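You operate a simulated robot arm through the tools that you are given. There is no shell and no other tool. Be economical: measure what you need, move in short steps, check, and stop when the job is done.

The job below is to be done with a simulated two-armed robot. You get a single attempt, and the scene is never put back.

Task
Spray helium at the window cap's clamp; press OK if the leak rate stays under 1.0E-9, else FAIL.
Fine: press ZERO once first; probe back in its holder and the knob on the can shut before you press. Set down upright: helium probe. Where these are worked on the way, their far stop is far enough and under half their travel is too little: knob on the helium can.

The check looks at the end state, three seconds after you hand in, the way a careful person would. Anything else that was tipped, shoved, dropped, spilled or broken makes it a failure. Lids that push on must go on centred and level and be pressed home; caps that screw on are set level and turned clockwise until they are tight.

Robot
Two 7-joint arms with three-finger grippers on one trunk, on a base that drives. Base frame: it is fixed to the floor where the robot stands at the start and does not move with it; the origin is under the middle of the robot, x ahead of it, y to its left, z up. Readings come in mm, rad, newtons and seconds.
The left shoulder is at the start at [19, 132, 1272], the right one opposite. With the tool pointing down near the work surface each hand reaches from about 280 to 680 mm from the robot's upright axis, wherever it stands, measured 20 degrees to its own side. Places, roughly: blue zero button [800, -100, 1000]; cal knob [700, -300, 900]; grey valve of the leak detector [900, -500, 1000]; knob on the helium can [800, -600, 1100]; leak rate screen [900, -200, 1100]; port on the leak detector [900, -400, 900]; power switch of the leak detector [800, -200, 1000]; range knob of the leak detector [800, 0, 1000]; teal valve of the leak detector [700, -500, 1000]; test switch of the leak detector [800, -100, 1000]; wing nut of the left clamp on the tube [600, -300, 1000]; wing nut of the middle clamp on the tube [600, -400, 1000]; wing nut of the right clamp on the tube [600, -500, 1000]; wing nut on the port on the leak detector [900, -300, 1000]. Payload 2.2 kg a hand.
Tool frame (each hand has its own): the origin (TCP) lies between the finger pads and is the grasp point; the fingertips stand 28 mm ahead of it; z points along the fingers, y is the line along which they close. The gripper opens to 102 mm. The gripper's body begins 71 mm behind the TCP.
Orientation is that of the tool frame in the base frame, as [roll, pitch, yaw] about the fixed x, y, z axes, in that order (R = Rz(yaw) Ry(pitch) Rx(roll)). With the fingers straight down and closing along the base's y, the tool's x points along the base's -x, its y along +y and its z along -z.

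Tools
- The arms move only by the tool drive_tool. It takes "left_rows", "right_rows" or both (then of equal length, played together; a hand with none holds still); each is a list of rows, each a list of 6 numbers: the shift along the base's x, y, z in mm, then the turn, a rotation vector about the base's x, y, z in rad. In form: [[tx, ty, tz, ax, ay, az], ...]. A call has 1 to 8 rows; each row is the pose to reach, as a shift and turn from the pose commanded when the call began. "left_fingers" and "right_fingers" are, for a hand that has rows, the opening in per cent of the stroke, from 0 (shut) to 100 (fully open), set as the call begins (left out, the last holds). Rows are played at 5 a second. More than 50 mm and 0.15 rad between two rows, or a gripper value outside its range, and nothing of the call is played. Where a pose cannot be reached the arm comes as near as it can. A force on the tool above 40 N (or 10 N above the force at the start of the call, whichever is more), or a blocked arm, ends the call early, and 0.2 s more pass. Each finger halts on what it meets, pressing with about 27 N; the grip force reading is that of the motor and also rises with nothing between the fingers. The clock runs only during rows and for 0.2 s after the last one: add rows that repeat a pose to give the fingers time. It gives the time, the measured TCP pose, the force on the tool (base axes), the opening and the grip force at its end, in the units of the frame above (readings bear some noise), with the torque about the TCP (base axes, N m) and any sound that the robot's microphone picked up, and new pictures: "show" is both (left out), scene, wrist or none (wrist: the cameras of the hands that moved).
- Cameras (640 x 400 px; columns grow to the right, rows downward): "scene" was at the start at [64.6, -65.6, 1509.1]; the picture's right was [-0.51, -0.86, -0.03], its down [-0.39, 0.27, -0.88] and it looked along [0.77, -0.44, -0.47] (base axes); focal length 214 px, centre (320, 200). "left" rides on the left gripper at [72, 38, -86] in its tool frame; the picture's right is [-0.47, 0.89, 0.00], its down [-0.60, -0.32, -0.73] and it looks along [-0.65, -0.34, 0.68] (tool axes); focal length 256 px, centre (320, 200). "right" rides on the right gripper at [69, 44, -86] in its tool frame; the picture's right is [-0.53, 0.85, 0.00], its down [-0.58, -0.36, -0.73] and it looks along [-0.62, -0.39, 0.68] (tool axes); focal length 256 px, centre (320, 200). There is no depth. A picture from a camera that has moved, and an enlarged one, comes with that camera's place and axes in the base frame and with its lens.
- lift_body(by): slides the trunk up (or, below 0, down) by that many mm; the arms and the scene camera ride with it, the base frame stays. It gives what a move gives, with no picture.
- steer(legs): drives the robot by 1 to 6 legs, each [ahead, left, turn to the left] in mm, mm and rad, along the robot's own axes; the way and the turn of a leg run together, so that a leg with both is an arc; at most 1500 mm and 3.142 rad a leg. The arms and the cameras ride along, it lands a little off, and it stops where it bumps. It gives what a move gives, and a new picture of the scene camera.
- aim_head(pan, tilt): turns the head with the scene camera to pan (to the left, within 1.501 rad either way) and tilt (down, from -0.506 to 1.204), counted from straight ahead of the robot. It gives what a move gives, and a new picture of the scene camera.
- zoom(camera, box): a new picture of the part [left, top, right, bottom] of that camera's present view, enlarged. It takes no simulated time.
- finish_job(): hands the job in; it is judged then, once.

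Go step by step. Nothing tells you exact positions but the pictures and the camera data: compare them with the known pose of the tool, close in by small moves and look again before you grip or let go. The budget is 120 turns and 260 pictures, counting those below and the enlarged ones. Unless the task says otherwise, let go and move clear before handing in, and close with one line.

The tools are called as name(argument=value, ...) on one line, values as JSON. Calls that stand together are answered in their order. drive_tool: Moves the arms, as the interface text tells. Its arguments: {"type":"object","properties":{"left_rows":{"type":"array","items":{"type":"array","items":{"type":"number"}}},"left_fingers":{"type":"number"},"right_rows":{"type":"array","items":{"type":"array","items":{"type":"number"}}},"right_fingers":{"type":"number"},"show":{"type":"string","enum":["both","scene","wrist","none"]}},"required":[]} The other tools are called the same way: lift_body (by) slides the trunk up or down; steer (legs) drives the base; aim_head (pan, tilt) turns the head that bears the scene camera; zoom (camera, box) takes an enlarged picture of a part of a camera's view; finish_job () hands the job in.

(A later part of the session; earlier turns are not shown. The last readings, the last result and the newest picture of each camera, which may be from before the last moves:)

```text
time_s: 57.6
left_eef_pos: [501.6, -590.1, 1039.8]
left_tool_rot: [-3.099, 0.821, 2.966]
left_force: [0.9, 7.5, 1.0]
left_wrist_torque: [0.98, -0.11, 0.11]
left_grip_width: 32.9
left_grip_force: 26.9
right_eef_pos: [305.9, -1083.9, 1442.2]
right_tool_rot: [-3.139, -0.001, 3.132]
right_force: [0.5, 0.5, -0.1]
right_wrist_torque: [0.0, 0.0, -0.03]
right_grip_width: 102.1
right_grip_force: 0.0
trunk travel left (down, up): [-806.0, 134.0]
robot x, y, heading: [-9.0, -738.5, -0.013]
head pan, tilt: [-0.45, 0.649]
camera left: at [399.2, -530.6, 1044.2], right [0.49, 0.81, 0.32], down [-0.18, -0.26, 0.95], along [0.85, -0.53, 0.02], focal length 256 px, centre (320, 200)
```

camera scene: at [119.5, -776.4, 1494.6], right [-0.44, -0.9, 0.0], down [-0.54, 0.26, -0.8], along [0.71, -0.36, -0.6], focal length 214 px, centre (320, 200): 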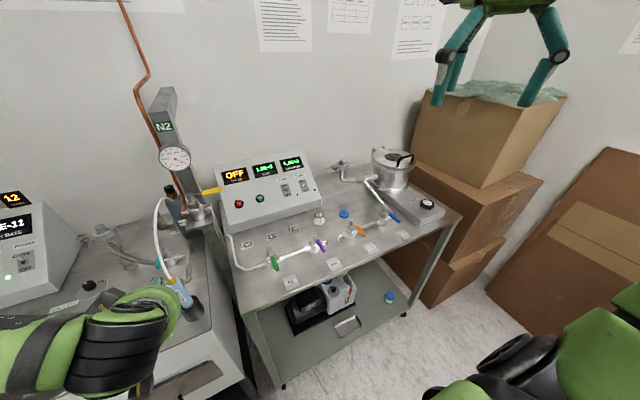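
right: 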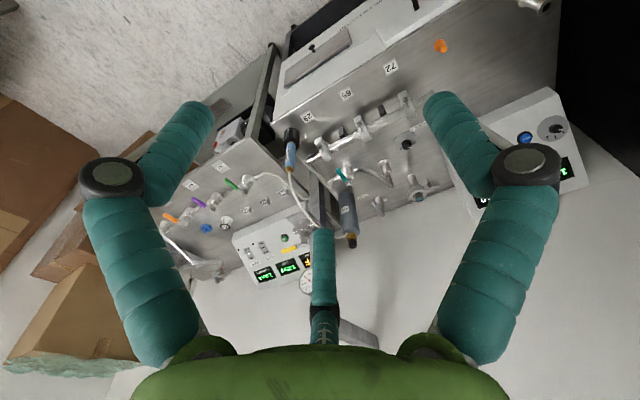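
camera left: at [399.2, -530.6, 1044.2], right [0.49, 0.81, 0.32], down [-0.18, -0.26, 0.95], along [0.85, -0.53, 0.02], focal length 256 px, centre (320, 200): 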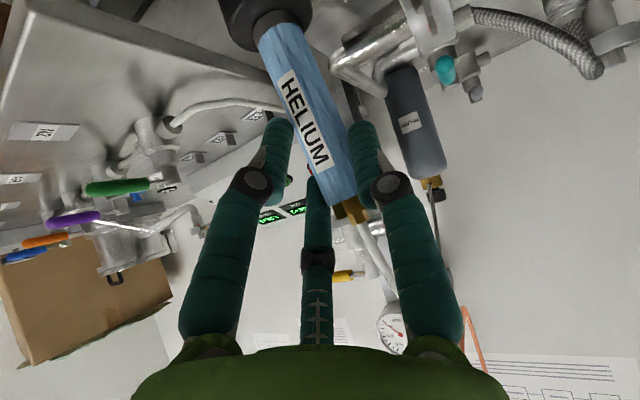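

Grip holds at 32.9 mm with slight side load. Relieve it and lift straight out.

drive_tool(left_rows=[[0, 2, 0, 0, 0, 0], [0, 2, 15, 0, 0, 0], [0, 2, 35, 0, 0, 0], [0, 2, 60, 0, 0, 0], [0, 2, 90, 0, 0, 0], [0, 2, 120, 0, 0, 0], [0, 2, 120, 0, 0, 0]], show="both")

zoom(camera="scene", box=[100, 200, 260, 350])

```text
time_s: 59.2
left_eef_pos: [498.4, -590.8, 1159.7]
left_tool_rot: [-3.099, 0.819, 2.963]
left_force: [-0.5, -1.0, -0.7]
left_wrist_torque: [-0.01, 0.02, 0.0]
left_grip_width: 31.6
left_grip_force: 26.8
right_eef_pos: [305.5, -1085.1, 1442.3]
right_tool_rot: [-3.141, 0.001, 3.133]
right_force: [1.3, -0.8, -0.3]
right_wrist_torque: [0.01, 0.0, 0.06]
right_grip_width: 101.9
right_grip_force: 0.0
trunk travel left (down, up): [-806.0, 134.0]
robot x, y, heading: [-6.5, -737.5, -0.01]
head pan, tilt: [-0.45, 0.649]
camera scene: at [119.7, -782.4, 1494.4], right [-0.44, -0.9, 0.0], down [-0.54, 0.27, -0.8], along [0.71, -0.35, -0.6], focal length 214 px, centre (320, 200)
camera left: at [396.3, -531.2, 1165.3], right [0.5, 0.81, 0.31], down [-0.18, -0.26, 0.95], along [0.85, -0.53, 0.02], focal length 256 px, centre (320, 200)
```

scene: 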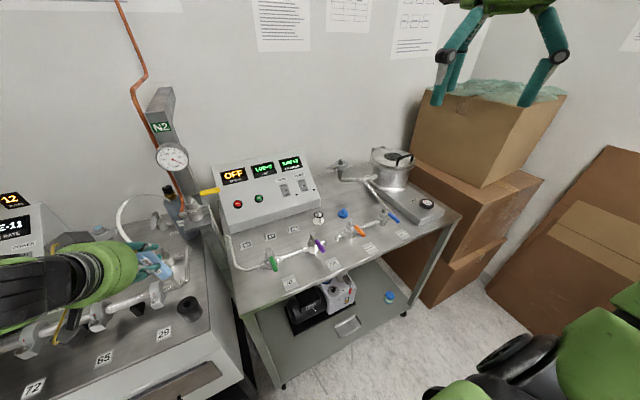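
left: 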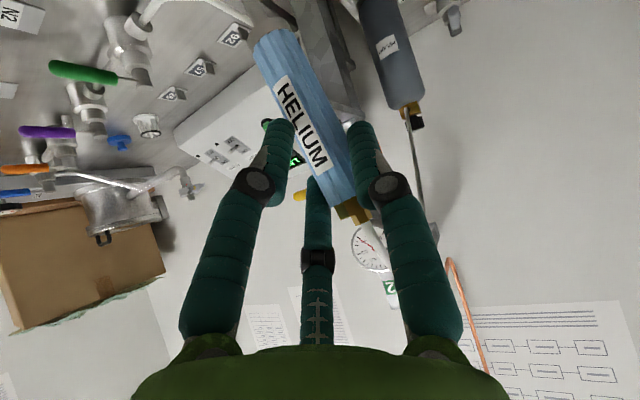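

```text
2.67 times, centred on (180, 275) of scene
camera zoom: at [119.7, -782.4, 1494.4], right [-0.44, -0.9, 0.0], down [-0.54, 0.27, -0.8], along [0.71, -0.35, -0.6], focal length 572 px, centre (693, 0)
```

zoom: 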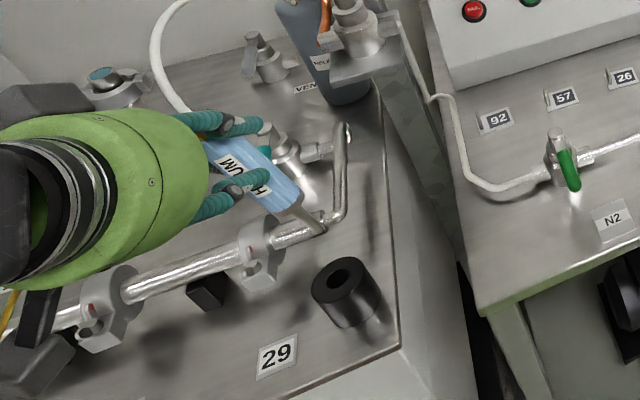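

Probe is out, nozzle ~119 mm below TCP. Raise a bit more and drive diagonally to about (160,-405), keeping within hose reach.

drive_tool(left_rows=[[0, 0, 20, 0, 0, 0], [0, 0, 40, 0, 0, 0]], show="none")

steer(legs=[[166, 333, 0]])

```text
time_s: 59.8
left_eef_pos: [497.9, -588.3, 1199.3]
left_tool_rot: [-3.101, 0.821, 2.963]
left_force: [0.4, 0.6, -0.7]
left_wrist_torque: [-0.01, 0.04, 0.02]
left_grip_width: 31.2
left_grip_force: 27.2
right_eef_pos: [304.7, -1086.5, 1443.0]
right_tool_rot: [-3.139, -0.002, 3.134]
right_force: [-0.4, -0.3, 0.1]
right_wrist_torque: [-0.02, 0.02, -0.02]
right_grip_width: 101.7
right_grip_force: 0.1
trunk travel left (down, up): [-806.0, 134.0]
robot x, y, heading: [-8.5, -738.3, -0.008]
head pan, tilt: [-0.45, 0.649]
```

```text
time_s: 62.2
left_eef_pos: [664.6, -255.0, 1200.6]
left_tool_rot: [-3.102, 0.821, 2.97]
left_force: [-0.6, -0.5, -0.5]
left_wrist_torque: [0.03, 0.03, 0.03]
left_grip_width: 31.2
left_grip_force: 26.8
right_eef_pos: [477.7, -755.3, 1442.9]
right_tool_rot: [3.141, 0.001, 3.14]
right_force: [0.5, -0.5, 0.2]
right_wrist_torque: [0.03, 0.01, -0.02]
right_grip_width: 101.9
right_grip_force: 0.1
trunk travel left (down, up): [-806.0, 134.0]
robot x, y, heading: [162.5, -409.5, 0.002]
head pan, tilt: [-0.45, 0.649]
camera scene: at [288.0, -452.8, 1494.5], right [-0.44, -0.9, 0.0], down [-0.54, 0.26, -0.8], along [0.72, -0.35, -0.6], focal length 214 px, centre (320, 200)
```

scene: 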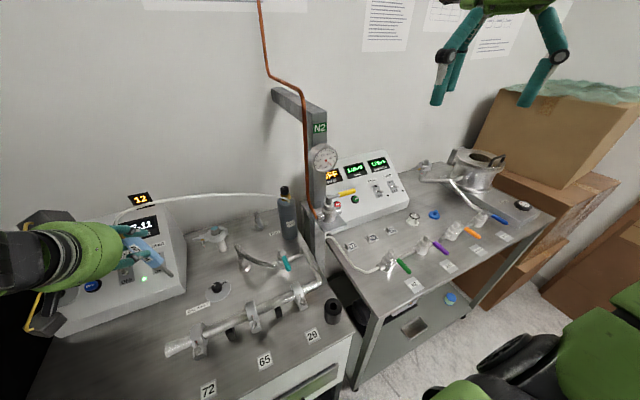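

Now move the probe towards the window cap and view with cameras.

drive_tool(left_rows=[[32, -23, 0, 0, 0, 0], [64, -46, -3, 0, 0, 0], [96, -69, -6, 0, 0, 0], [125, -90, -10, 0, 0, 0]], show="wrist")

aim_head(pan=-0.1, tilt=0.7)

zoom(camera="scene", box=[240, 140, 400, 280])

```text
time_s: 63.2
left_eef_pos: [776.4, -327.7, 1190.0]
left_tool_rot: [-3.102, 0.82, 2.973]
left_force: [0.2, 0.4, -1.1]
left_wrist_torque: [0.03, -0.02, -0.03]
left_grip_width: 31.3
left_grip_force: 26.9
left hand out of reach, approached as far as the arm can: row 4
right_eef_pos: [481.0, -752.0, 1443.3]
right_tool_rot: [-3.14, -0.003, -3.141]
right_force: [0.1, 0.1, 0.3]
right_wrist_torque: [0.0, -0.02, 0.0]
right_grip_width: 102.0
right_grip_force: 0.0
trunk travel left (down, up): [-806.0, 134.0]
robot x, y, heading: [166.9, -409.6, 0.001]
head pan, tilt: [-0.45, 0.649]
camera left: at [674.2, -268.5, 1195.8], right [0.49, 0.81, 0.32], down [-0.18, -0.26, 0.95], along [0.85, -0.52, 0.02], focal length 256 px, centre (320, 200)
```

left: 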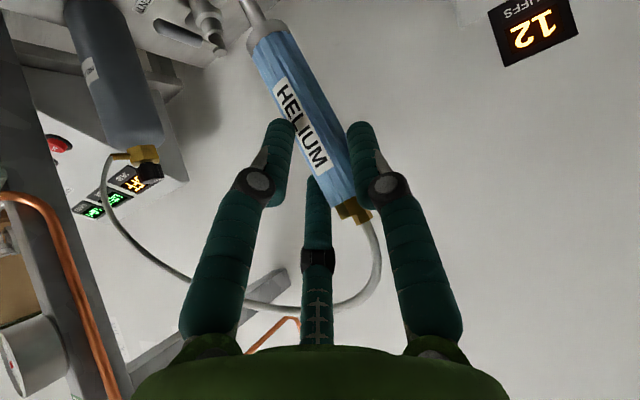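

```text
time_s: 64.0
left_eef_pos: [775.1, -328.5, 1191.0]
left_tool_rot: [-3.098, 0.821, 2.973]
left_force: [0.8, -1.0, -0.9]
left_wrist_torque: [0.0, 0.02, 0.01]
left_grip_width: 31.4
left_grip_force: 27.2
right_eef_pos: [477.9, -752.2, 1442.7]
right_tool_rot: [-3.14, 0.001, 3.141]
right_force: [-0.4, 0.0, -0.3]
right_wrist_torque: [0.04, 0.0, -0.03]
right_grip_width: 101.8
right_grip_force: 0.1
trunk travel left (down, up): [-806.0, 134.0]
robot x, y, heading: [160.0, -411.5, 0.003]
head pan, tilt: [-0.099, 0.7]
camera scene: at [294.8, -421.5, 1490.2], right [-0.1, -0.99, 0.0], down [-0.64, 0.06, -0.77], along [0.76, -0.08, -0.64], focal length 214 px, centre (320, 200)
```

scene: 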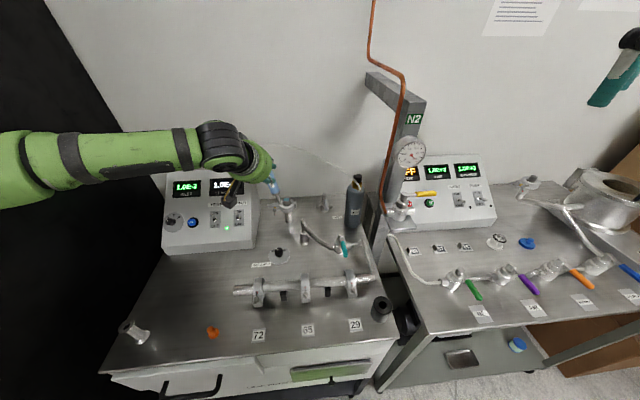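

```text
2.86 times, centred on (320, 210) of scene
camera zoom: at [294.8, -421.5, 1490.2], right [-0.1, -0.99, 0.0], down [-0.64, 0.06, -0.77], along [0.76, -0.08, -0.64], focal length 613 px, centre (320, 171)
```

zoom: 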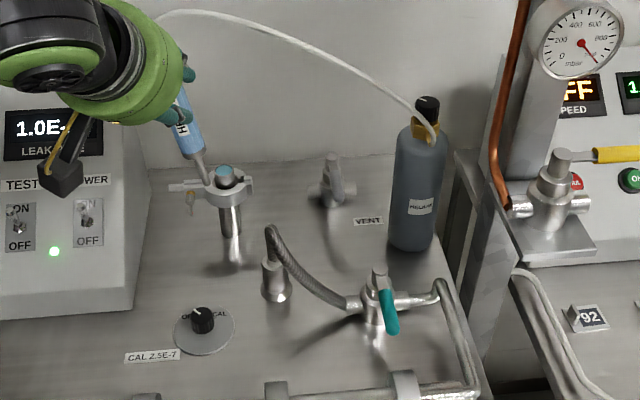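

Reach is short with the probe vertical; tilting the hand 0.5 rad lets the nozzle point forward-down at the clamp (window ≈[861,-362,1023]). Move to a standoff with the tilt.

drive_tool(left_rows=[[-10, -3, -10, 0, -0.12, 0], [-20, -6, -20, 0, -0.25, 0], [-30, -9, -32, 0, -0.38, 0], [-40, -12, -45, 0, -0.5, 0], [-40, -12, -45, 0, -0.5, 0]], show="wrist")

zoom(camera="scene", box=[220, 150, 340, 250])

```text
time_s: 65.2
left_eef_pos: [731.8, -320.0, 1159.7]
left_tool_rot: [2.877, 1.302, 2.696]
left_force: [-0.4, -0.2, -1.3]
left_wrist_torque: [0.01, 0.04, 0.01]
left_grip_width: 31.2
left_grip_force: 26.8
left hand out of reach, approached as far as the arm can: row 3, 4, 5
right_eef_pos: [478.2, -752.9, 1443.6]
right_tool_rot: [-3.141, 0.0, 3.141]
right_force: [0.5, -0.1, 0.7]
right_wrist_torque: [0.0, -0.01, -0.05]
right_grip_width: 102.1
right_grip_force: 0.0
trunk travel left (down, up): [-806.0, 134.0]
robot x, y, heading: [161.0, -411.4, -0.003]
head pan, tilt: [-0.099, 0.7]
camera left: at [639.3, -261.9, 1115.2], right [0.28, 0.81, 0.51], down [-0.61, -0.26, 0.75], along [0.74, -0.52, 0.43], focal length 256 px, centre (320, 200)
```

left: 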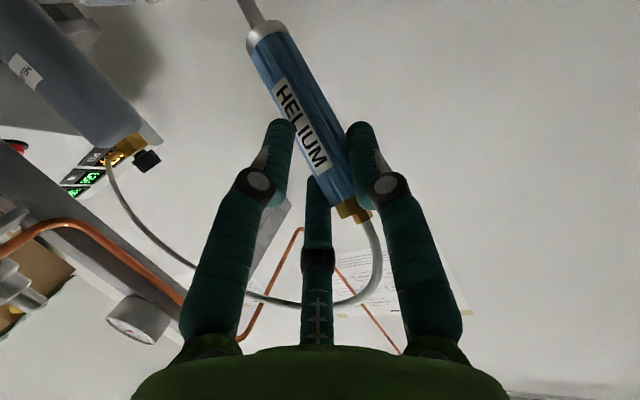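

```text
4.00 times, centred on (280, 200) of scene
camera zoom: at [295.5, -421.3, 1490.1], right [-0.1, -1.0, 0.0], down [-0.64, 0.06, -0.76], along [0.76, -0.08, -0.64], focal length 858 px, centre (480, 200)
```

zoom: 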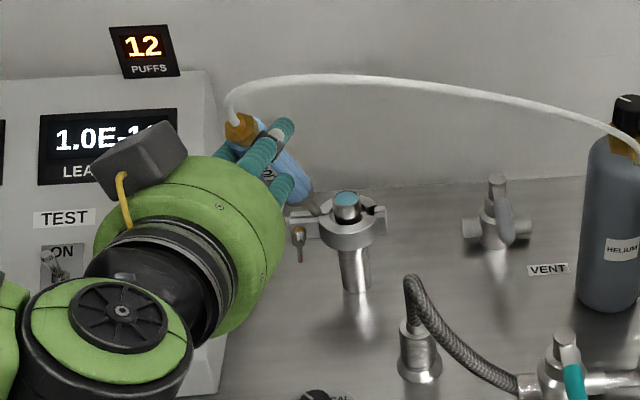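

Nozzle is about 25 mm short, 15 left and 40 above the spot. The -y limit again, so I'll strafe the robot right 40 mm and then fine-adjust.

drive_tool(left_rows=[[-15, 20, 5, 0, 0, 0], [-15, 40, 5, 0, 0, 0]], show="none")

steer(legs=[[0, -45, 0]])

zoom(camera="scene", box=[200, 150, 320, 250])

```text
time_s: 65.8
left_eef_pos: [716.7, -279.8, 1161.7]
left_tool_rot: [2.877, 1.301, 2.696]
left_force: [-0.2, 1.0, -1.9]
left_wrist_torque: [0.03, 0.01, 0.0]
left_grip_width: 31.0
left_grip_force: 27.0
right_eef_pos: [478.5, -751.0, 1442.6]
right_tool_rot: [-3.138, -0.002, 3.141]
right_force: [-0.2, 1.0, 0.0]
right_wrist_torque: [-0.01, 0.02, 0.02]
right_grip_width: 102.1
right_grip_force: 0.1
trunk travel left (down, up): [-806.0, 134.0]
robot x, y, heading: [161.3, -410.6, 0.0]
head pan, tilt: [-0.099, 0.7]
```

```text
time_s: 66.7
left_eef_pos: [717.8, -317.2, 1160.0]
left_tool_rot: [2.9, 1.303, 2.722]
left_force: [-0.1, 1.8, -0.7]
left_wrist_torque: [-0.04, 0.04, -0.07]
left_grip_width: 30.9
left_grip_force: 26.7
right_eef_pos: [479.3, -785.7, 1444.8]
right_tool_rot: [-3.131, 0.001, -3.139]
right_force: [0.4, 1.7, -0.5]
right_wrist_torque: [-0.12, -0.02, 0.02]
right_grip_width: 102.2
right_grip_force: 0.1
trunk travel left (down, up): [-806.0, 134.0]
robot x, y, heading: [165.1, -452.9, 0.002]
head pan, tilt: [-0.099, 0.7]
camera scene: at [295.8, -454.5, 1490.1], right [-0.1, -1.0, 0.01], down [-0.64, 0.06, -0.77], along [0.76, -0.08, -0.64], focal length 214 px, centre (320, 200)
```

scene: 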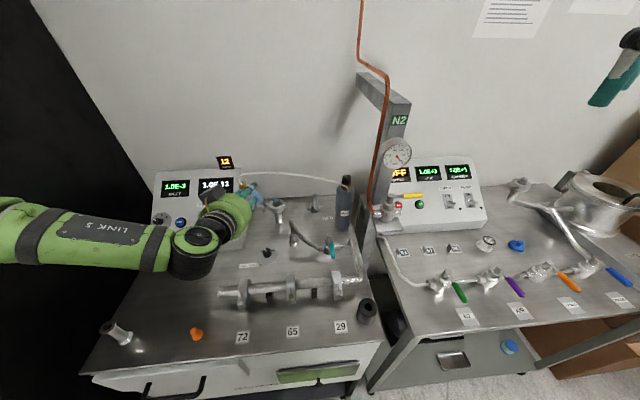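

```text
4.00 times, centred on (260, 200) of scene
camera zoom: at [295.8, -454.5, 1490.1], right [-0.1, -1.0, 0.01], down [-0.64, 0.06, -0.77], along [0.76, -0.08, -0.64], focal length 858 px, centre (560, 200)
```

zoom: 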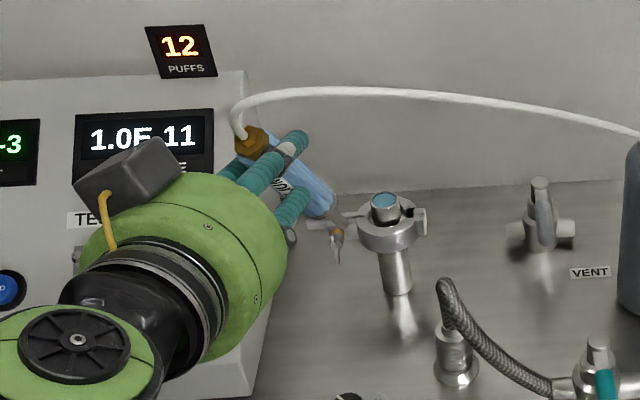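

Close in partly: forward 30, right 18, down 28.

drive_tool(left_rows=[[10, -6, -8, 0, 0, 0], [20, -12, -16, 0, 0, 0], [30, -18, -28, 0, 0, 0], [30, -18, -28, 0, 0, 0]], show="wrist")

zoom(camera="scene", box=[230, 170, 310, 240])

```text
time_s: 67.7
left_eef_pos: [746.4, -343.6, 1134.0]
left_tool_rot: [2.872, 1.301, 2.694]
left_force: [0.7, 0.1, -1.1]
left_wrist_torque: [0.01, 0.04, 0.02]
left_grip_width: 30.7
left_grip_force: 27.2
right_eef_pos: [479.0, -796.2, 1443.3]
right_tool_rot: [-3.139, -0.001, -3.141]
right_force: [0.6, 0.2, -0.6]
right_wrist_torque: [0.0, 0.04, -0.01]
right_grip_width: 102.1
right_grip_force: 0.1
trunk travel left (down, up): [-806.0, 134.0]
robot x, y, heading: [161.0, -455.6, 0.002]
head pan, tilt: [-0.099, 0.7]
camera left: at [655.1, -284.5, 1090.8], right [0.28, 0.81, 0.51], down [-0.61, -0.26, 0.75], along [0.74, -0.52, 0.43], focal length 256 px, centre (320, 200)
```

left: 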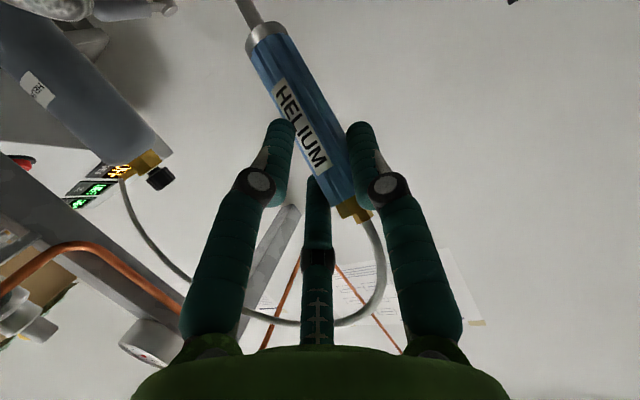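

```text
5.71 times, centred on (270, 205) of scene
camera zoom: at [295.4, -466.1, 1490.1], right [-0.1, -1.0, 0.0], down [-0.64, 0.06, -0.76], along [0.76, -0.07, -0.64], focal length 1226 px, centre (606, 171)
```

zoom: 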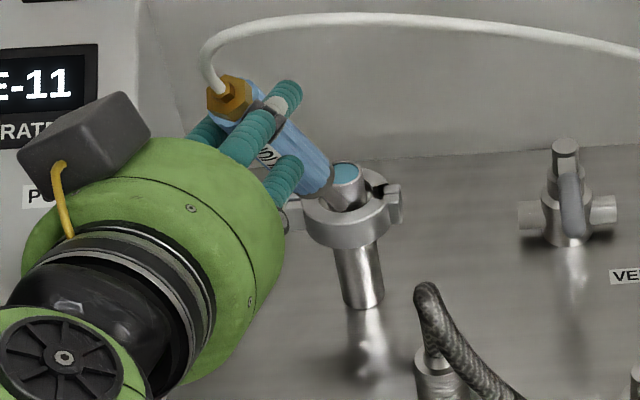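

Nozzle ≈[820,-366,1036], pointing at the clamp's front. A little closer.

drive_tool(left_rows=[[3, 1, -6, 0, 0, 0], [6, 2, -12, 0, 0, 0], [6, 2, -12, 0, 0, 0]], show="none")

zoom(camera="scene", box=[245, 180, 295, 220])

zoom(camera="scene", box=[300, 120, 440, 260])

```text
time_s: 68.5
left_eef_pos: [752.4, -335.8, 1126.3]
left_tool_rot: [2.878, 1.3, 2.699]
left_force: [0.5, 0.3, -0.9]
left_wrist_torque: [-0.02, 0.01, -0.01]
left_grip_width: 30.9
left_grip_force: 26.5
left hand out of reach, approached as far as the arm can: row 2, 3
right_eef_pos: [478.3, -795.9, 1443.8]
right_tool_rot: [-3.14, 0.001, -3.139]
right_force: [0.0, -0.1, 1.3]
right_wrist_torque: [0.01, 0.02, -0.04]
right_grip_width: 102.0
right_grip_force: 0.1
trunk travel left (down, up): [-806.0, 134.0]
robot x, y, heading: [165.1, -452.7, 0.001]
head pan, tilt: [-0.099, 0.7]
```

```text
10.00 times, centred on (270, 200) of scene
camera zoom: at [295.5, -464.4, 1490.1], right [-0.1, -1.0, 0.0], down [-0.64, 0.06, -0.76], along [0.76, -0.08, -0.64], focal length 2145 px, centre (820, 200)
```

zoom: 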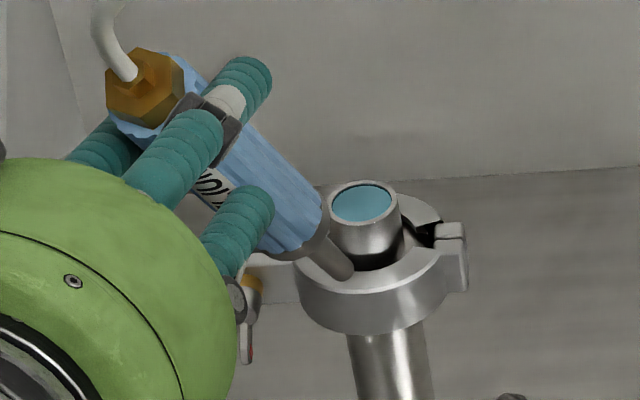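

```text
2.86 times, centred on (370, 190) of scene
camera zoom: at [295.5, -464.4, 1490.1], right [-0.1, -1.0, 0.0], down [-0.64, 0.06, -0.76], along [0.76, -0.08, -0.64], focal length 613 px, centre (177, 229)
```

zoom: 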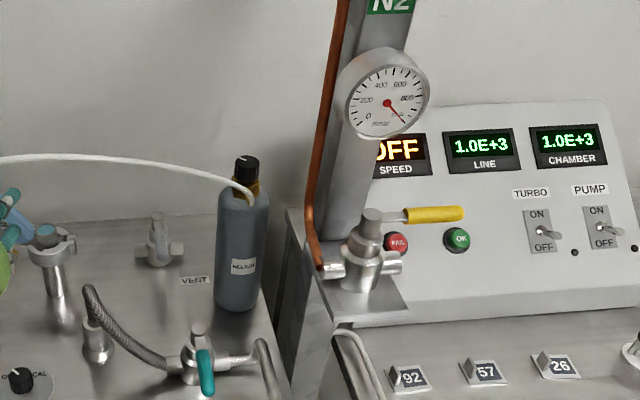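

The nozzle points right at the clamp ring. Now the right hand: I'll approach the can knob (≈[834,-596,1118]) from the left-front to stay off the mast, yawing the hand first.

drive_tool(right_rows=[[10, 29, -14, 0, 0, -0.14], [20, 58, -28, 0, 0, -0.28], [30, 87, -42, 0, 0, -0.42], [40, 116, -56, 0, 0, -0.56], [50, 145, -70, 0, 0, -0.7], [60, 174, -84, 0, 0, -0.84], [70, 203, -98, 0, 0, -0.98], [80, 232, -112, 0, 0, -1.12]], right_fingers=55, show="scene")

```text
time_s: 70.3
left_eef_pos: [753.7, -334.4, 1125.3]
left_tool_rot: [2.881, 1.299, 2.702]
left_force: [-0.2, 0.3, -0.6]
left_wrist_torque: [-0.05, 0.04, -0.01]
left_grip_width: 30.7
left_grip_force: 27.0
right_eef_pos: [553.7, -576.9, 1327.2]
right_tool_rot: [-3.139, 0.001, 2.022]
right_force: [0.2, 0.0, -0.8]
right_wrist_torque: [0.0, 0.01, 0.0]
right_grip_width: 56.0
right_grip_force: 0.1
right hand out of reach, approached as far as the arm can: row 8
trunk travel left (down, up): [-806.0, 134.0]
robot x, y, heading: [162.5, -452.3, 0.002]
head pan, tilt: [-0.099, 0.7]
camera scene: at [297.5, -464.7, 1489.9], right [-0.1, -1.0, 0.0], down [-0.64, 0.06, -0.76], along [0.76, -0.08, -0.65], focal length 214 px, centre (320, 200)
```

scene: 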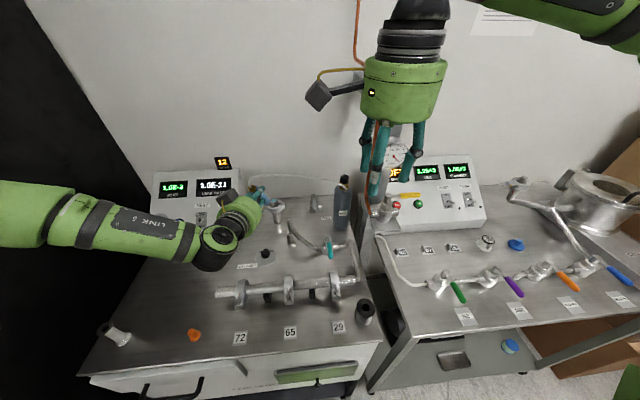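

The right elbow hangs toward the mast from here. I'll pull the probe back, then turn the robot right 0.5 rad so that both arms come in from the left.

drive_tool(left_rows=[[-15, 2, 25, 0, 0, 0], [-35, 6, 50, 0, 0.1, 0], [-60, 10, 70, 0, 0.2, 0], [-90, 16, 80, 0, 0.3, 0], [-125, 26, 85, 0, 0.4, 0], [-155, 36, 90, 0, 0.5, 0]], right_rows=[[-10, -20, 10, 0, 0, 0], [-20, -40, 20, 0, 0, 0], [-30, -60, 30, 0, 0, 0], [-40, -80, 40, 0, 0, 0], [-50, -100, 50, 0, 0, 0], [-60, -120, 60, 0, 0, 0]], show="none")

steer(legs=[[0, 60, -0.25], [0, 40, -0.25]])

```text
time_s: 71.7
left_eef_pos: [594.4, -303.9, 1218.4]
left_tool_rot: [-3.103, 0.817, 2.971]
left_force: [0.3, 0.2, -1.0]
left_wrist_torque: [0.01, -0.02, -0.01]
left_grip_width: 30.4
left_grip_force: 27.2
right_eef_pos: [489.5, -700.7, 1388.1]
right_tool_rot: [3.141, 0.002, 2.024]
right_force: [0.7, -0.5, 0.4]
right_wrist_torque: [0.02, -0.05, -0.02]
right_grip_width: 56.0
right_grip_force: 0.0
trunk travel left (down, up): [-806.0, 134.0]
robot x, y, heading: [161.7, -452.6, -0.001]
head pan, tilt: [-0.099, 0.7]
```

```text
time_s: 72.8
left_eef_pos: [619.3, -339.5, 1217.3]
left_tool_rot: [-3.106, 0.815, 2.789]
left_force: [0.0, -0.4, -1.3]
left_wrist_torque: [0.01, 0.04, 0.01]
left_grip_width: 30.3
left_grip_force: 26.5
right_eef_pos: [444.4, -712.7, 1388.3]
right_tool_rot: [-3.141, -0.002, 1.838]
right_force: [0.2, -0.6, -0.2]
right_wrist_torque: [0.0, -0.05, -0.02]
right_grip_width: 56.1
right_grip_force: 0.1
trunk travel left (down, up): [-806.0, 134.0]
robot x, y, heading: [165.1, -406.4, -0.184]
head pan, tilt: [-0.099, 0.7]
stopped in leg 1: the robot was blocked; the commanded pose is now the measured one
camera scene: at [293.2, -444.5, 1490.1], right [-0.28, -0.96, 0.0], down [-0.62, 0.18, -0.76], along [0.73, -0.21, -0.64], focal length 214 px, centre (320, 200)
```

scene: 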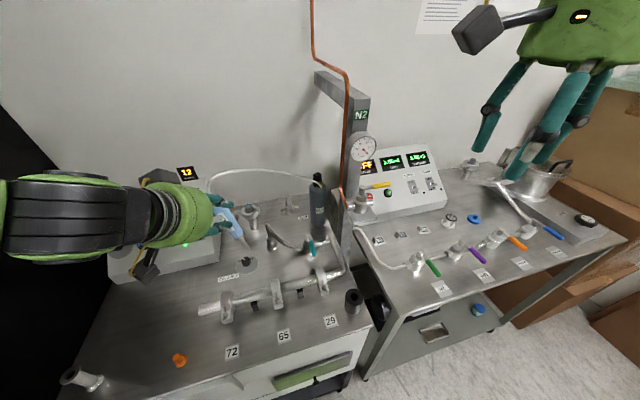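

The base corner touched; back up 35 mm and continue turning.

steer(legs=[[-40, 0, 0], [0, 0, -0.32]])

```text
time_s: 74.8
left_eef_pos: [578.6, -477.7, 1215.2]
left_tool_rot: [-3.102, 0.816, 2.472]
left_force: [-0.7, 0.3, -0.4]
left_wrist_torque: [0.02, -0.01, 0.0]
left_grip_width: 30.5
left_grip_force: 26.8
right_eef_pos: [295.3, -775.2, 1388.4]
right_tool_rot: [3.141, -0.001, 1.521]
right_force: [0.3, 0.5, 0.5]
right_wrist_torque: [0.0, -0.03, -0.01]
right_grip_width: 56.1
right_grip_force: 0.1
trunk travel left (down, up): [-806.0, 134.0]
robot x, y, heading: [122.6, -401.0, -0.501]
head pan, tilt: [-0.099, 0.7]
camera scene: at [236.6, -474.2, 1490.2], right [-0.57, -0.82, 0.0], down [-0.53, 0.36, -0.77], along [0.63, -0.43, -0.64], focal length 214 px, centre (320, 200)
```

scene: 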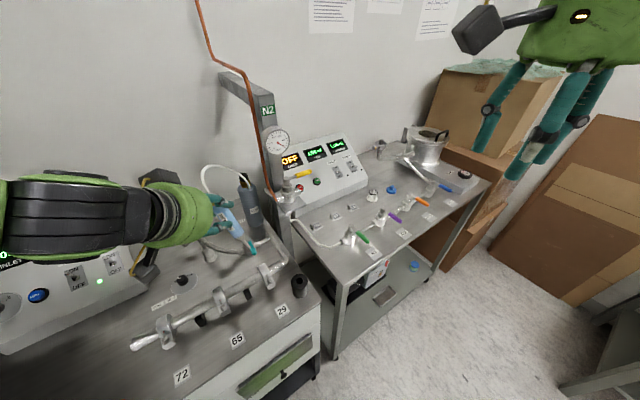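

Bring the left hand back toward the window cap, yawing back to face forward.

drive_tool(left_rows=[[22, 27, -2, 0, 0, 0.1], [44, 54, -4, 0, 0, 0.2], [66, 81, -6, 0, 0, 0.3], [88, 107, -8, 0, 0, 0.4], [111, 133, -10, 0, 0, 0.5]], show="none")

drive_tool(left_rows=[[10, 3, -10, -0.02, -0.12, 0], [20, 6, -20, -0.04, -0.25, 0], [30, 9, -30, -0.06, -0.37, 0], [40, 12, -40, -0.08, -0.49, 0], [40, 12, -40, -0.08, -0.49, 0]], show="none")

aim_head(pan=0.3, tilt=0.7)

zoom(camera="scene", box=[200, 130, 360, 270])

```text
time_s: 76.0
left_eef_pos: [691.2, -342.4, 1207.2]
left_tool_rot: [-3.099, 0.816, 2.972]
left_force: [-0.7, 0.1, -0.6]
left_wrist_torque: [0.06, 0.0, -0.04]
left_grip_width: 30.4
left_grip_force: 27.0
right_eef_pos: [296.1, -775.5, 1388.8]
right_tool_rot: [-3.138, -0.001, 1.52]
right_force: [0.0, -0.9, 0.7]
right_wrist_torque: [-0.02, 0.01, 0.04]
right_grip_width: 56.0
right_grip_force: 0.1
trunk travel left (down, up): [-806.0, 134.0]
robot x, y, heading: [124.4, -400.6, -0.507]
head pan, tilt: [-0.099, 0.7]
```

```text
time_s: 77.2
left_eef_pos: [729.4, -331.6, 1166.5]
left_tool_rot: [-3.116, 1.312, 2.959]
left_force: [-0.6, -0.2, -0.4]
left_wrist_torque: [0.02, 0.04, 0.0]
left_grip_width: 30.1
left_grip_force: 26.6
right_eef_pos: [297.0, -776.5, 1388.0]
right_tool_rot: [-3.14, 0.0, 1.521]
right_force: [0.0, 0.5, 0.3]
right_wrist_torque: [-0.01, 0.0, 0.01]
right_grip_width: 56.2
right_grip_force: 0.1
trunk travel left (down, up): [-806.0, 134.0]
robot x, y, heading: [125.7, -398.3, -0.502]
head pan, tilt: [-0.099, 0.7]
```

```text
time_s: 78.0
left_eef_pos: [729.5, -332.4, 1166.4]
left_tool_rot: [-3.118, 1.313, 2.956]
left_force: [0.1, 0.1, -0.9]
left_wrist_torque: [-0.01, 0.05, -0.02]
left_grip_width: 29.7
left_grip_force: 26.6
right_eef_pos: [296.6, -776.1, 1388.2]
right_tool_rot: [-3.14, 0.0, 1.52]
right_force: [0.4, -0.4, -0.4]
right_wrist_torque: [-0.01, 0.0, 0.0]
right_grip_width: 56.0
right_grip_force: 0.1
trunk travel left (down, up): [-806.0, 134.0]
robot x, y, heading: [125.5, -399.4, -0.505]
head pan, tilt: [0.3, 0.7]
camera scene: at [250.4, -444.3, 1490.1], right [-0.2, -0.98, 0.0], down [-0.63, 0.13, -0.76], along [0.75, -0.15, -0.64], focal length 214 px, centre (320, 200)
```

scene: 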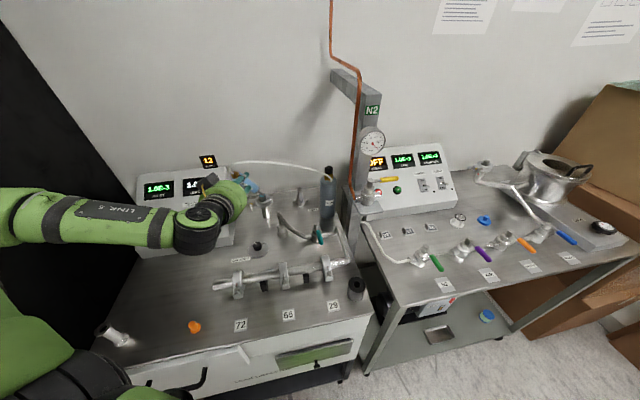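

```text
2.86 times, centred on (280, 200) of scene
camera zoom: at [250.4, -444.3, 1490.1], right [-0.2, -0.98, 0.0], down [-0.63, 0.13, -0.76], along [0.75, -0.15, -0.64], focal length 613 px, centre (434, 200)
```

zoom: 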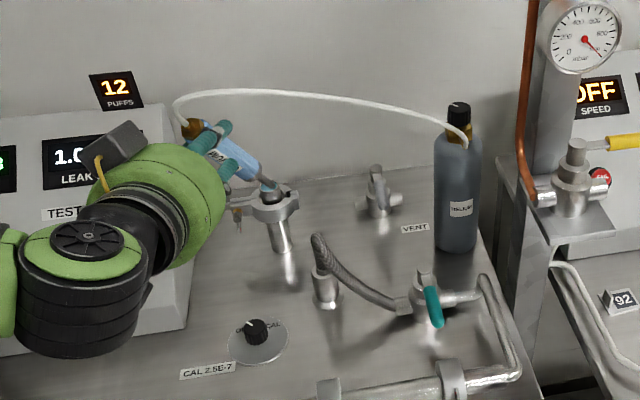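

Nearly there; advance the nozzle to the clamp.

drive_tool(left_rows=[[7, 1, -10, 0, 0, 0], [14, 2, -20, 0, 0, 0], [21, 3, -32, 0, 0, 0], [21, 3, -32, 0, 0, 0]], show="none")

zoom(camera="scene", box=[235, 170, 305, 220])

```text
time_s: 79.0
left_eef_pos: [751.0, -328.3, 1134.4]
left_tool_rot: [-3.12, 1.312, 2.954]
left_force: [-0.1, 0.1, -1.0]
left_wrist_torque: [0.0, 0.0, 0.01]
left_grip_width: 30.0
left_grip_force: 27.2
right_eef_pos: [296.3, -776.9, 1388.1]
right_tool_rot: [-3.139, -0.002, 1.52]
right_force: [0.5, -0.4, -0.9]
right_wrist_torque: [-0.01, 0.0, -0.02]
right_grip_width: 56.2
right_grip_force: 0.1
trunk travel left (down, up): [-806.0, 134.0]
robot x, y, heading: [124.4, -398.9, -0.503]
head pan, tilt: [0.3, 0.7]
```

```text
8.00 times, centred on (270, 195) of scene
camera zoom: at [250.4, -444.2, 1490.1], right [-0.2, -0.98, 0.0], down [-0.63, 0.13, -0.76], along [0.75, -0.15, -0.64], focal length 1716 px, centre (720, 240)
```

zoom: 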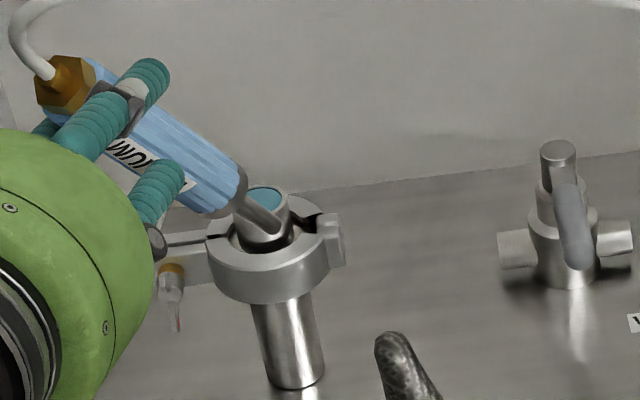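

Nozzle is over the clamp ring. Now bring the right hand round to face the can from the left-front.

drive_tool(right_rows=[[25, 27, -7, 0, 0, 0.125], [51, 54, -14, 0, 0, 0.25], [76, 81, -21, 0, 0, 0.375], [102, 108, -29, 0, 0, 0.5], [127, 135, -36, 0, 0, 0.625], [153, 162, -43, 0, 0, 0.75], [178, 190, -50, 0, 0, 0.875], [204, 217, -58, 0, 0, 1.0]], left_rows=[[1, 1, -4, 0, 0, 0], [2, 1, -8, 0, 0, 0], [2, 1, -8, 0, 0, 0], [2, 1, -8, 0, 0, 0], [2, 1, -8, 0, 0, 0], [2, 1, -8, 0, 0, 0], [2, 1, -8, 0, 0, 0], [2, 1, -8, 0, 0, 0]], show="none")

drive_tool(right_rows=[[31, 3, -14, -0.057, -0.083, 0], [63, 6, -28, -0.113, -0.165, 0], [94, 9, -43, -0.17, -0.248, 0], [126, 11, -57, -0.226, -0.33, 0], [157, 14, -71, -0.283, -0.413, 0], [189, 17, -86, -0.339, -0.495, 0], [220, 20, -100, -0.395, -0.578, 0]], show="both")

```text
time_s: 80.8
left_eef_pos: [752.4, -328.2, 1128.2]
left_tool_rot: [-3.117, 1.313, 2.956]
left_force: [-0.6, 1.4, -1.2]
left_wrist_torque: [0.0, 0.03, -0.02]
left_grip_width: 29.6
left_grip_force: 26.8
right_eef_pos: [371.4, -667.3, 1359.9]
right_tool_rot: [-3.137, 0.003, 2.522]
right_force: [-0.7, 0.9, -0.7]
right_wrist_torque: [-0.02, -0.04, 0.01]
right_grip_width: 56.2
right_grip_force: 0.1
right hand out of reach, approached as far as the arm can: row 4, 5, 6, 7, 8
trunk travel left (down, up): [-806.0, 134.0]
robot x, y, heading: [125.5, -400.9, -0.505]
head pan, tilt: [0.3, 0.7]
```

```text
time_s: 82.4
left_eef_pos: [753.1, -328.2, 1126.9]
left_tool_rot: [-3.119, 1.313, 2.955]
left_force: [-0.5, -0.9, -1.9]
left_wrist_torque: [-0.01, 0.08, -0.01]
left_grip_width: 29.5
left_grip_force: 26.8
right_eef_pos: [516.8, -739.2, 1310.3]
right_tool_rot: [3.127, 0.664, 2.512]
right_force: [0.0, 0.0, -0.5]
right_wrist_torque: [0.04, 0.02, 0.0]
right_grip_width: 55.9
right_grip_force: 0.0
right hand out of reach, approached as far as the arm can: row 1, 2, 3, 4, 5, 6, 7
trunk travel left (down, up): [-806.0, 134.0]
robot x, y, heading: [124.4, -397.7, -0.502]
head pan, tilt: [0.3, 0.7]
camera scene: at [250.7, -444.2, 1490.0], right [-0.2, -0.98, 0.0], down [-0.63, 0.13, -0.76], along [0.75, -0.15, -0.64], focal length 214 px, centre (320, 200)
camera right: at [453.8, -639.3, 1336.4], right [0.83, 0.44, 0.34], down [-0.22, -0.31, 0.93], along [0.51, -0.84, -0.16], focal length 256 px, centre (320, 200)
```

scene: 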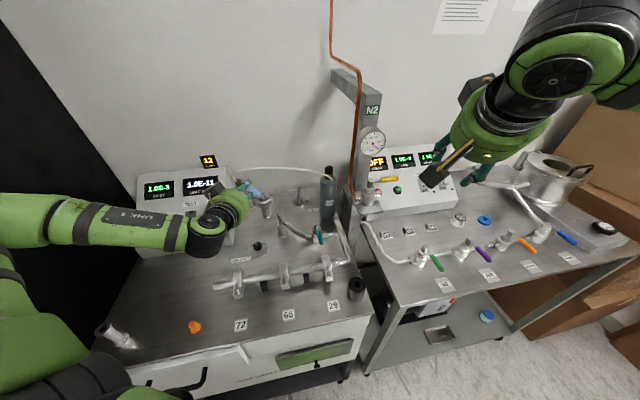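
right: 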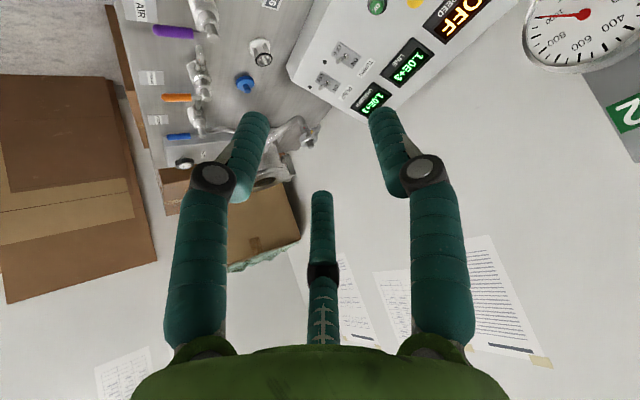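

The right wrist cannot cross the robot's middle, so the two-hand way is impossible here; I'll work the knob with the left hand while the probe sits in its holder. First retract both hands for the return drive.

drive_tool(left_rows=[[-15, 0, 25, 0, 0, 0], [-32, -5, 50, 0.02, 0.1, 0], [-48, -15, 65, 0.04, 0.2, 0], [-60, -35, 75, 0.06, 0.32, 0], [-70, -60, 80, 0.08, 0.45, 0], [-80, -90, 80, 0.08, 0.5, 0], [-90, -120, 80, 0.08, 0.5, 0]], right_rows=[[-20, -6, 12, 0, 0, 0], [-40, -12, 24, 0, 0, 0], [-60, -18, 36, 0, 0, 0], [-80, -24, 48, 0, 0, 0], [-100, -30, 60, 0, 0, 0], [-120, -36, 72, 0, 0, 0], [-140, -40, 80, 0, 0, 0]], show="none")

drive_tool(left_rows=[[-7, -17, 0, 0, 0, -0.12], [-13, -34, 0, 0, 0, -0.24], [-19, -50, 0, 0, 0, -0.36], [-25, -65, 0, 0, 0, -0.48]], show="scene")

```text
time_s: 84.0
left_eef_pos: [659.8, -452.0, 1204.8]
left_tool_rot: [-3.102, 0.808, 2.972]
left_force: [0.3, -0.3, -1.6]
left_wrist_torque: [0.04, 0.03, 0.06]
left_grip_width: 29.6
left_grip_force: 27.1
right_eef_pos: [375.1, -776.8, 1391.2]
right_tool_rot: [3.121, 0.701, 2.511]
right_force: [-0.1, -0.3, 0.9]
right_wrist_torque: [0.04, -0.06, 0.02]
right_grip_width: 56.4
right_grip_force: 0.1
trunk travel left (down, up): [-806.0, 134.0]
robot x, y, heading: [125.8, -398.3, -0.508]
head pan, tilt: [0.3, 0.7]
```

```text
time_s: 85.0
left_eef_pos: [637.7, -515.0, 1206.2]
left_tool_rot: [-3.098, 0.805, 2.491]
left_force: [-0.5, 0.9, -1.2]
left_wrist_torque: [-0.01, 0.0, 0.0]
left_grip_width: 29.5
left_grip_force: 26.5
right_eef_pos: [378.8, -774.1, 1390.9]
right_tool_rot: [3.127, 0.701, 2.513]
right_force: [-0.2, 0.8, 0.4]
right_wrist_torque: [0.0, 0.02, -0.02]
right_grip_width: 56.0
right_grip_force: 0.1
trunk travel left (down, up): [-806.0, 134.0]
robot x, y, heading: [123.9, -399.7, -0.503]
head pan, tilt: [0.3, 0.7]
camera scene: at [251.0, -444.0, 1490.1], right [-0.2, -0.98, 0.0], down [-0.63, 0.13, -0.76], along [0.75, -0.15, -0.64], focal length 214 px, centre (320, 200)
```

scene: 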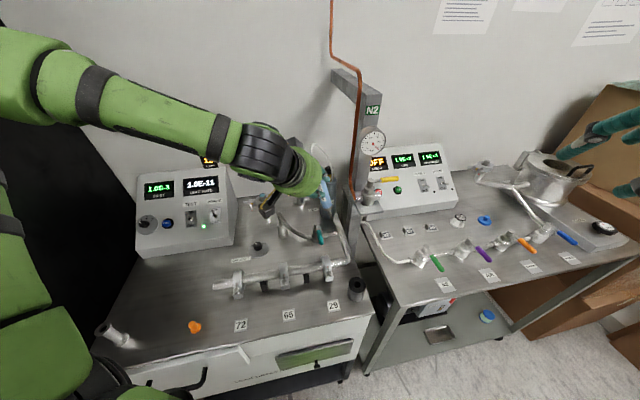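

From a robot pose near (115,-745) facing forward, the left hand should reach holder, knob and window without driving. Retract slightly, turn and strafe there.

drive_tool(left_rows=[[-20, 11, 5, 0, 0, 0], [-40, 22, 10, 0, 0, 0]], show="none")

steer(legs=[[0, 0, 0.5], [-12, -345, 0]])

```text
time_s: 85.6
left_eef_pos: [595.5, -491.4, 1217.0]
left_tool_rot: [-3.1, 0.806, 2.493]
left_force: [-0.3, 0.5, -0.6]
left_wrist_torque: [0.04, -0.01, 0.01]
left_grip_width: 29.3
left_grip_force: 27.6
right_eef_pos: [375.3, -773.9, 1391.8]
right_tool_rot: [3.126, 0.701, 2.513]
right_force: [0.2, -0.2, -0.4]
right_wrist_torque: [-0.04, 0.0, 0.01]
right_grip_width: 56.2
right_grip_force: 0.1
trunk travel left (down, up): [-806.0, 134.0]
robot x, y, heading: [127.0, -400.6, -0.503]
head pan, tilt: [0.3, 0.7]
```

```text
time_s: 89.3
left_eef_pos: [570.0, -602.6, 1216.9]
left_tool_rot: [-3.097, 0.807, 2.992]
left_force: [0.0, 0.4, -1.4]
left_wrist_torque: [-0.03, 0.04, -0.02]
left_grip_width: 29.4
left_grip_force: 27.2
right_eef_pos: [510.0, -955.5, 1392.4]
right_tool_rot: [3.128, 0.7, 3.009]
right_force: [-0.1, -1.0, 1.1]
right_wrist_torque: [0.01, 0.0, -0.03]
right_grip_width: 56.0
right_grip_force: 0.1
trunk travel left (down, up): [-806.0, 134.0]
robot x, y, heading: [112.1, -750.1, -0.008]
head pan, tilt: [0.3, 0.7]
camera scene: at [240.7, -724.6, 1490.0], right [0.29, -0.96, 0.0], down [-0.62, -0.19, -0.76], along [0.73, 0.22, -0.64], focal length 214 px, centre (320, 200)
```

scene: 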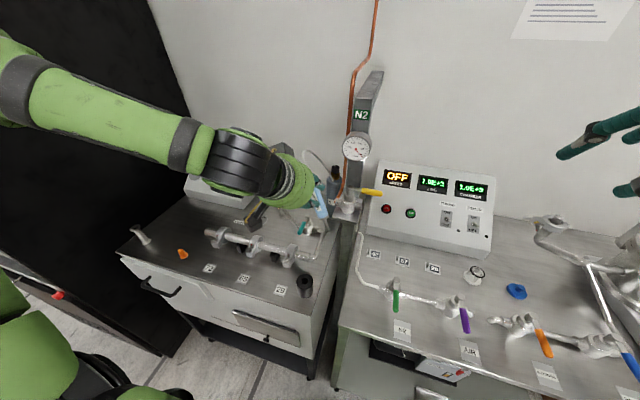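

Go above the holder.

drive_tool(left_rows=[[-25, 5, -10, 0, 0, -0.03], [-50, 10, -25, 0, 0, -0.03], [-69, 14, -45, 0, 0, -0.03], [-69, 14, -55, 0, 0, -0.03], [-69, 14, -55, 0, 0, -0.03]], show="wrist")

zoom(camera="scene", box=[240, 160, 380, 310])

```text
time_s: 90.5
left_eef_pos: [559.9, -596.8, 1176.8]
left_tool_rot: [-3.1, 0.804, 2.958]
left_force: [0.5, 0.6, -1.0]
left_wrist_torque: [-0.03, 0.0, 0.03]
left_grip_width: 29.2
left_grip_force: 27.7
left hand out of reach, approached as far as the arm can: row 1, 2, 3, 4, 5
right_eef_pos: [512.0, -958.3, 1391.6]
right_tool_rot: [3.126, 0.699, 3.008]
right_force: [0.3, 0.5, -1.2]
right_wrist_torque: [0.01, -0.02, 0.01]
right_grip_width: 56.1
right_grip_force: 0.1
trunk travel left (down, up): [-806.0, 134.0]
robot x, y, heading: [110.6, -747.5, -0.002]
head pan, tilt: [0.3, 0.7]
camera left: at [457.9, -534.9, 1183.3], right [0.5, 0.81, 0.31], down [-0.17, -0.26, 0.95], along [0.85, -0.53, 0.0], focal length 256 px, centre (320, 200)
```

left: 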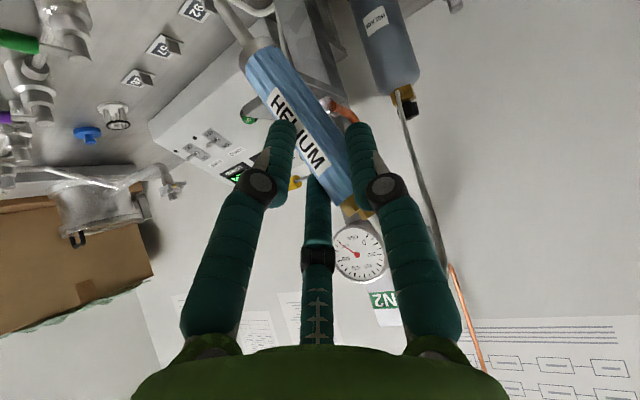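

```text
2.67 times, centred on (310, 235) of scene
camera zoom: at [240.3, -727.2, 1490.1], right [0.29, -0.96, 0.0], down [-0.62, -0.19, -0.77], along [0.73, 0.22, -0.64], focal length 572 px, centre (347, 107)
```

zoom: 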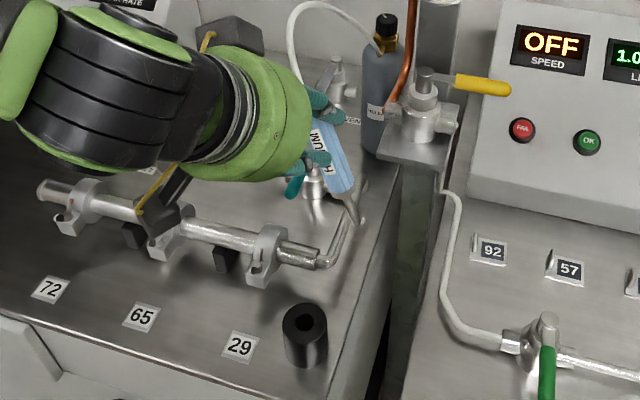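

The robot must stand further back for the holder, and the probe has crept ~0.29 rad (nozzle toward -y) in the grip. Back up 60 mm, then roll the hand to make the probe vertical above the holder.

steer(legs=[[-75, 0, 0]])

drive_tool(left_rows=[[4, 4, 8, 0.1, 0, 0], [8, 8, 12, 0.2, 0, 0], [10, 14, 12, 0.29, 0, 0], [10, 14, 12, 0.29, 0, 0]], show="wrist")

zoom(camera="scene", box=[240, 160, 380, 310])

```text
time_s: 91.5
left_eef_pos: [491.7, -595.5, 1173.6]
left_tool_rot: [-3.098, 0.799, 2.958]
left_force: [-0.1, -0.8, -1.4]
left_wrist_torque: [-0.02, 0.07, 0.04]
left_grip_width: 29.4
left_grip_force: 26.7
right_eef_pos: [444.0, -957.6, 1388.6]
right_tool_rot: [3.128, 0.693, 3.008]
right_force: [0.3, 0.3, 0.0]
right_wrist_torque: [0.0, 0.07, 0.0]
right_grip_width: 56.1
right_grip_force: 0.0
trunk travel left (down, up): [-806.0, 134.0]
robot x, y, heading: [37.0, -749.8, -0.005]
head pan, tilt: [0.3, 0.7]
camera scene: at [174.7, -727.0, 1489.2], right [0.29, -0.96, 0.0], down [-0.62, -0.19, -0.76], along [0.73, 0.22, -0.65], focal length 214 px, centre (320, 200)
```

scene: 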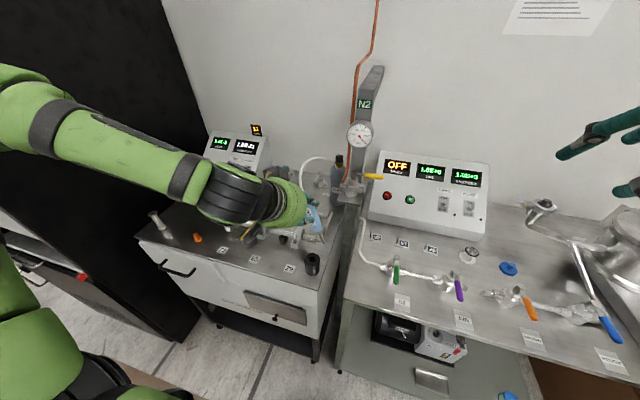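

```text
time_s: 92.5
left_eef_pos: [494.1, -582.3, 1189.5]
left_tool_rot: [2.802, 0.712, 2.696]
left_force: [0.2, 0.3, -0.8]
left_wrist_torque: [-0.02, 0.04, 0.0]
left_grip_width: 29.3
left_grip_force: 26.8
right_eef_pos: [436.6, -957.5, 1390.7]
right_tool_rot: [3.125, 0.698, 3.009]
right_force: [0.8, 0.1, 0.9]
right_wrist_torque: [0.03, 0.01, 0.0]
right_grip_width: 56.0
right_grip_force: 0.0
trunk travel left (down, up): [-806.0, 134.0]
robot x, y, heading: [36.8, -748.8, -0.008]
head pan, tilt: [0.3, 0.7]
camera left: at [393.0, -525.0, 1212.5], right [0.51, 0.68, 0.53], down [-0.17, -0.52, 0.84], along [0.85, -0.51, -0.15], focal length 256 px, centre (320, 200)
```

left: 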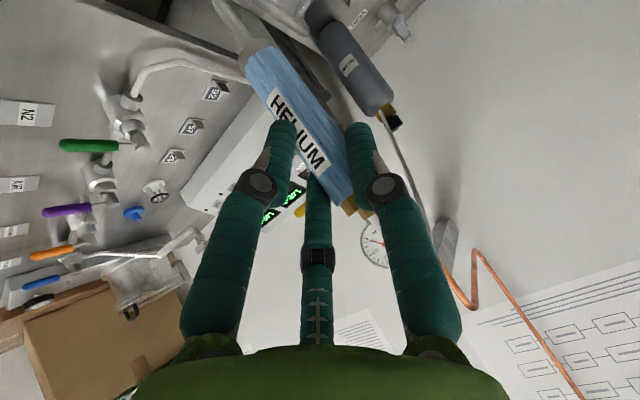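

```text
2.67 times, centred on (310, 235) of scene
camera zoom: at [166.1, -726.6, 1490.1], right [0.29, -0.96, 0.0], down [-0.62, -0.19, -0.76], along [0.73, 0.22, -0.64], focal length 572 px, centre (347, 107)
```

zoom: 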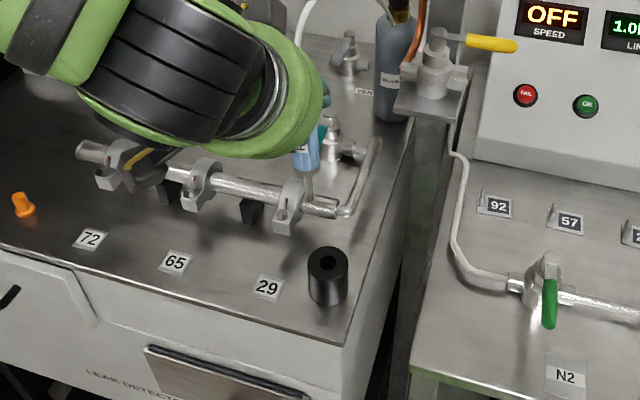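

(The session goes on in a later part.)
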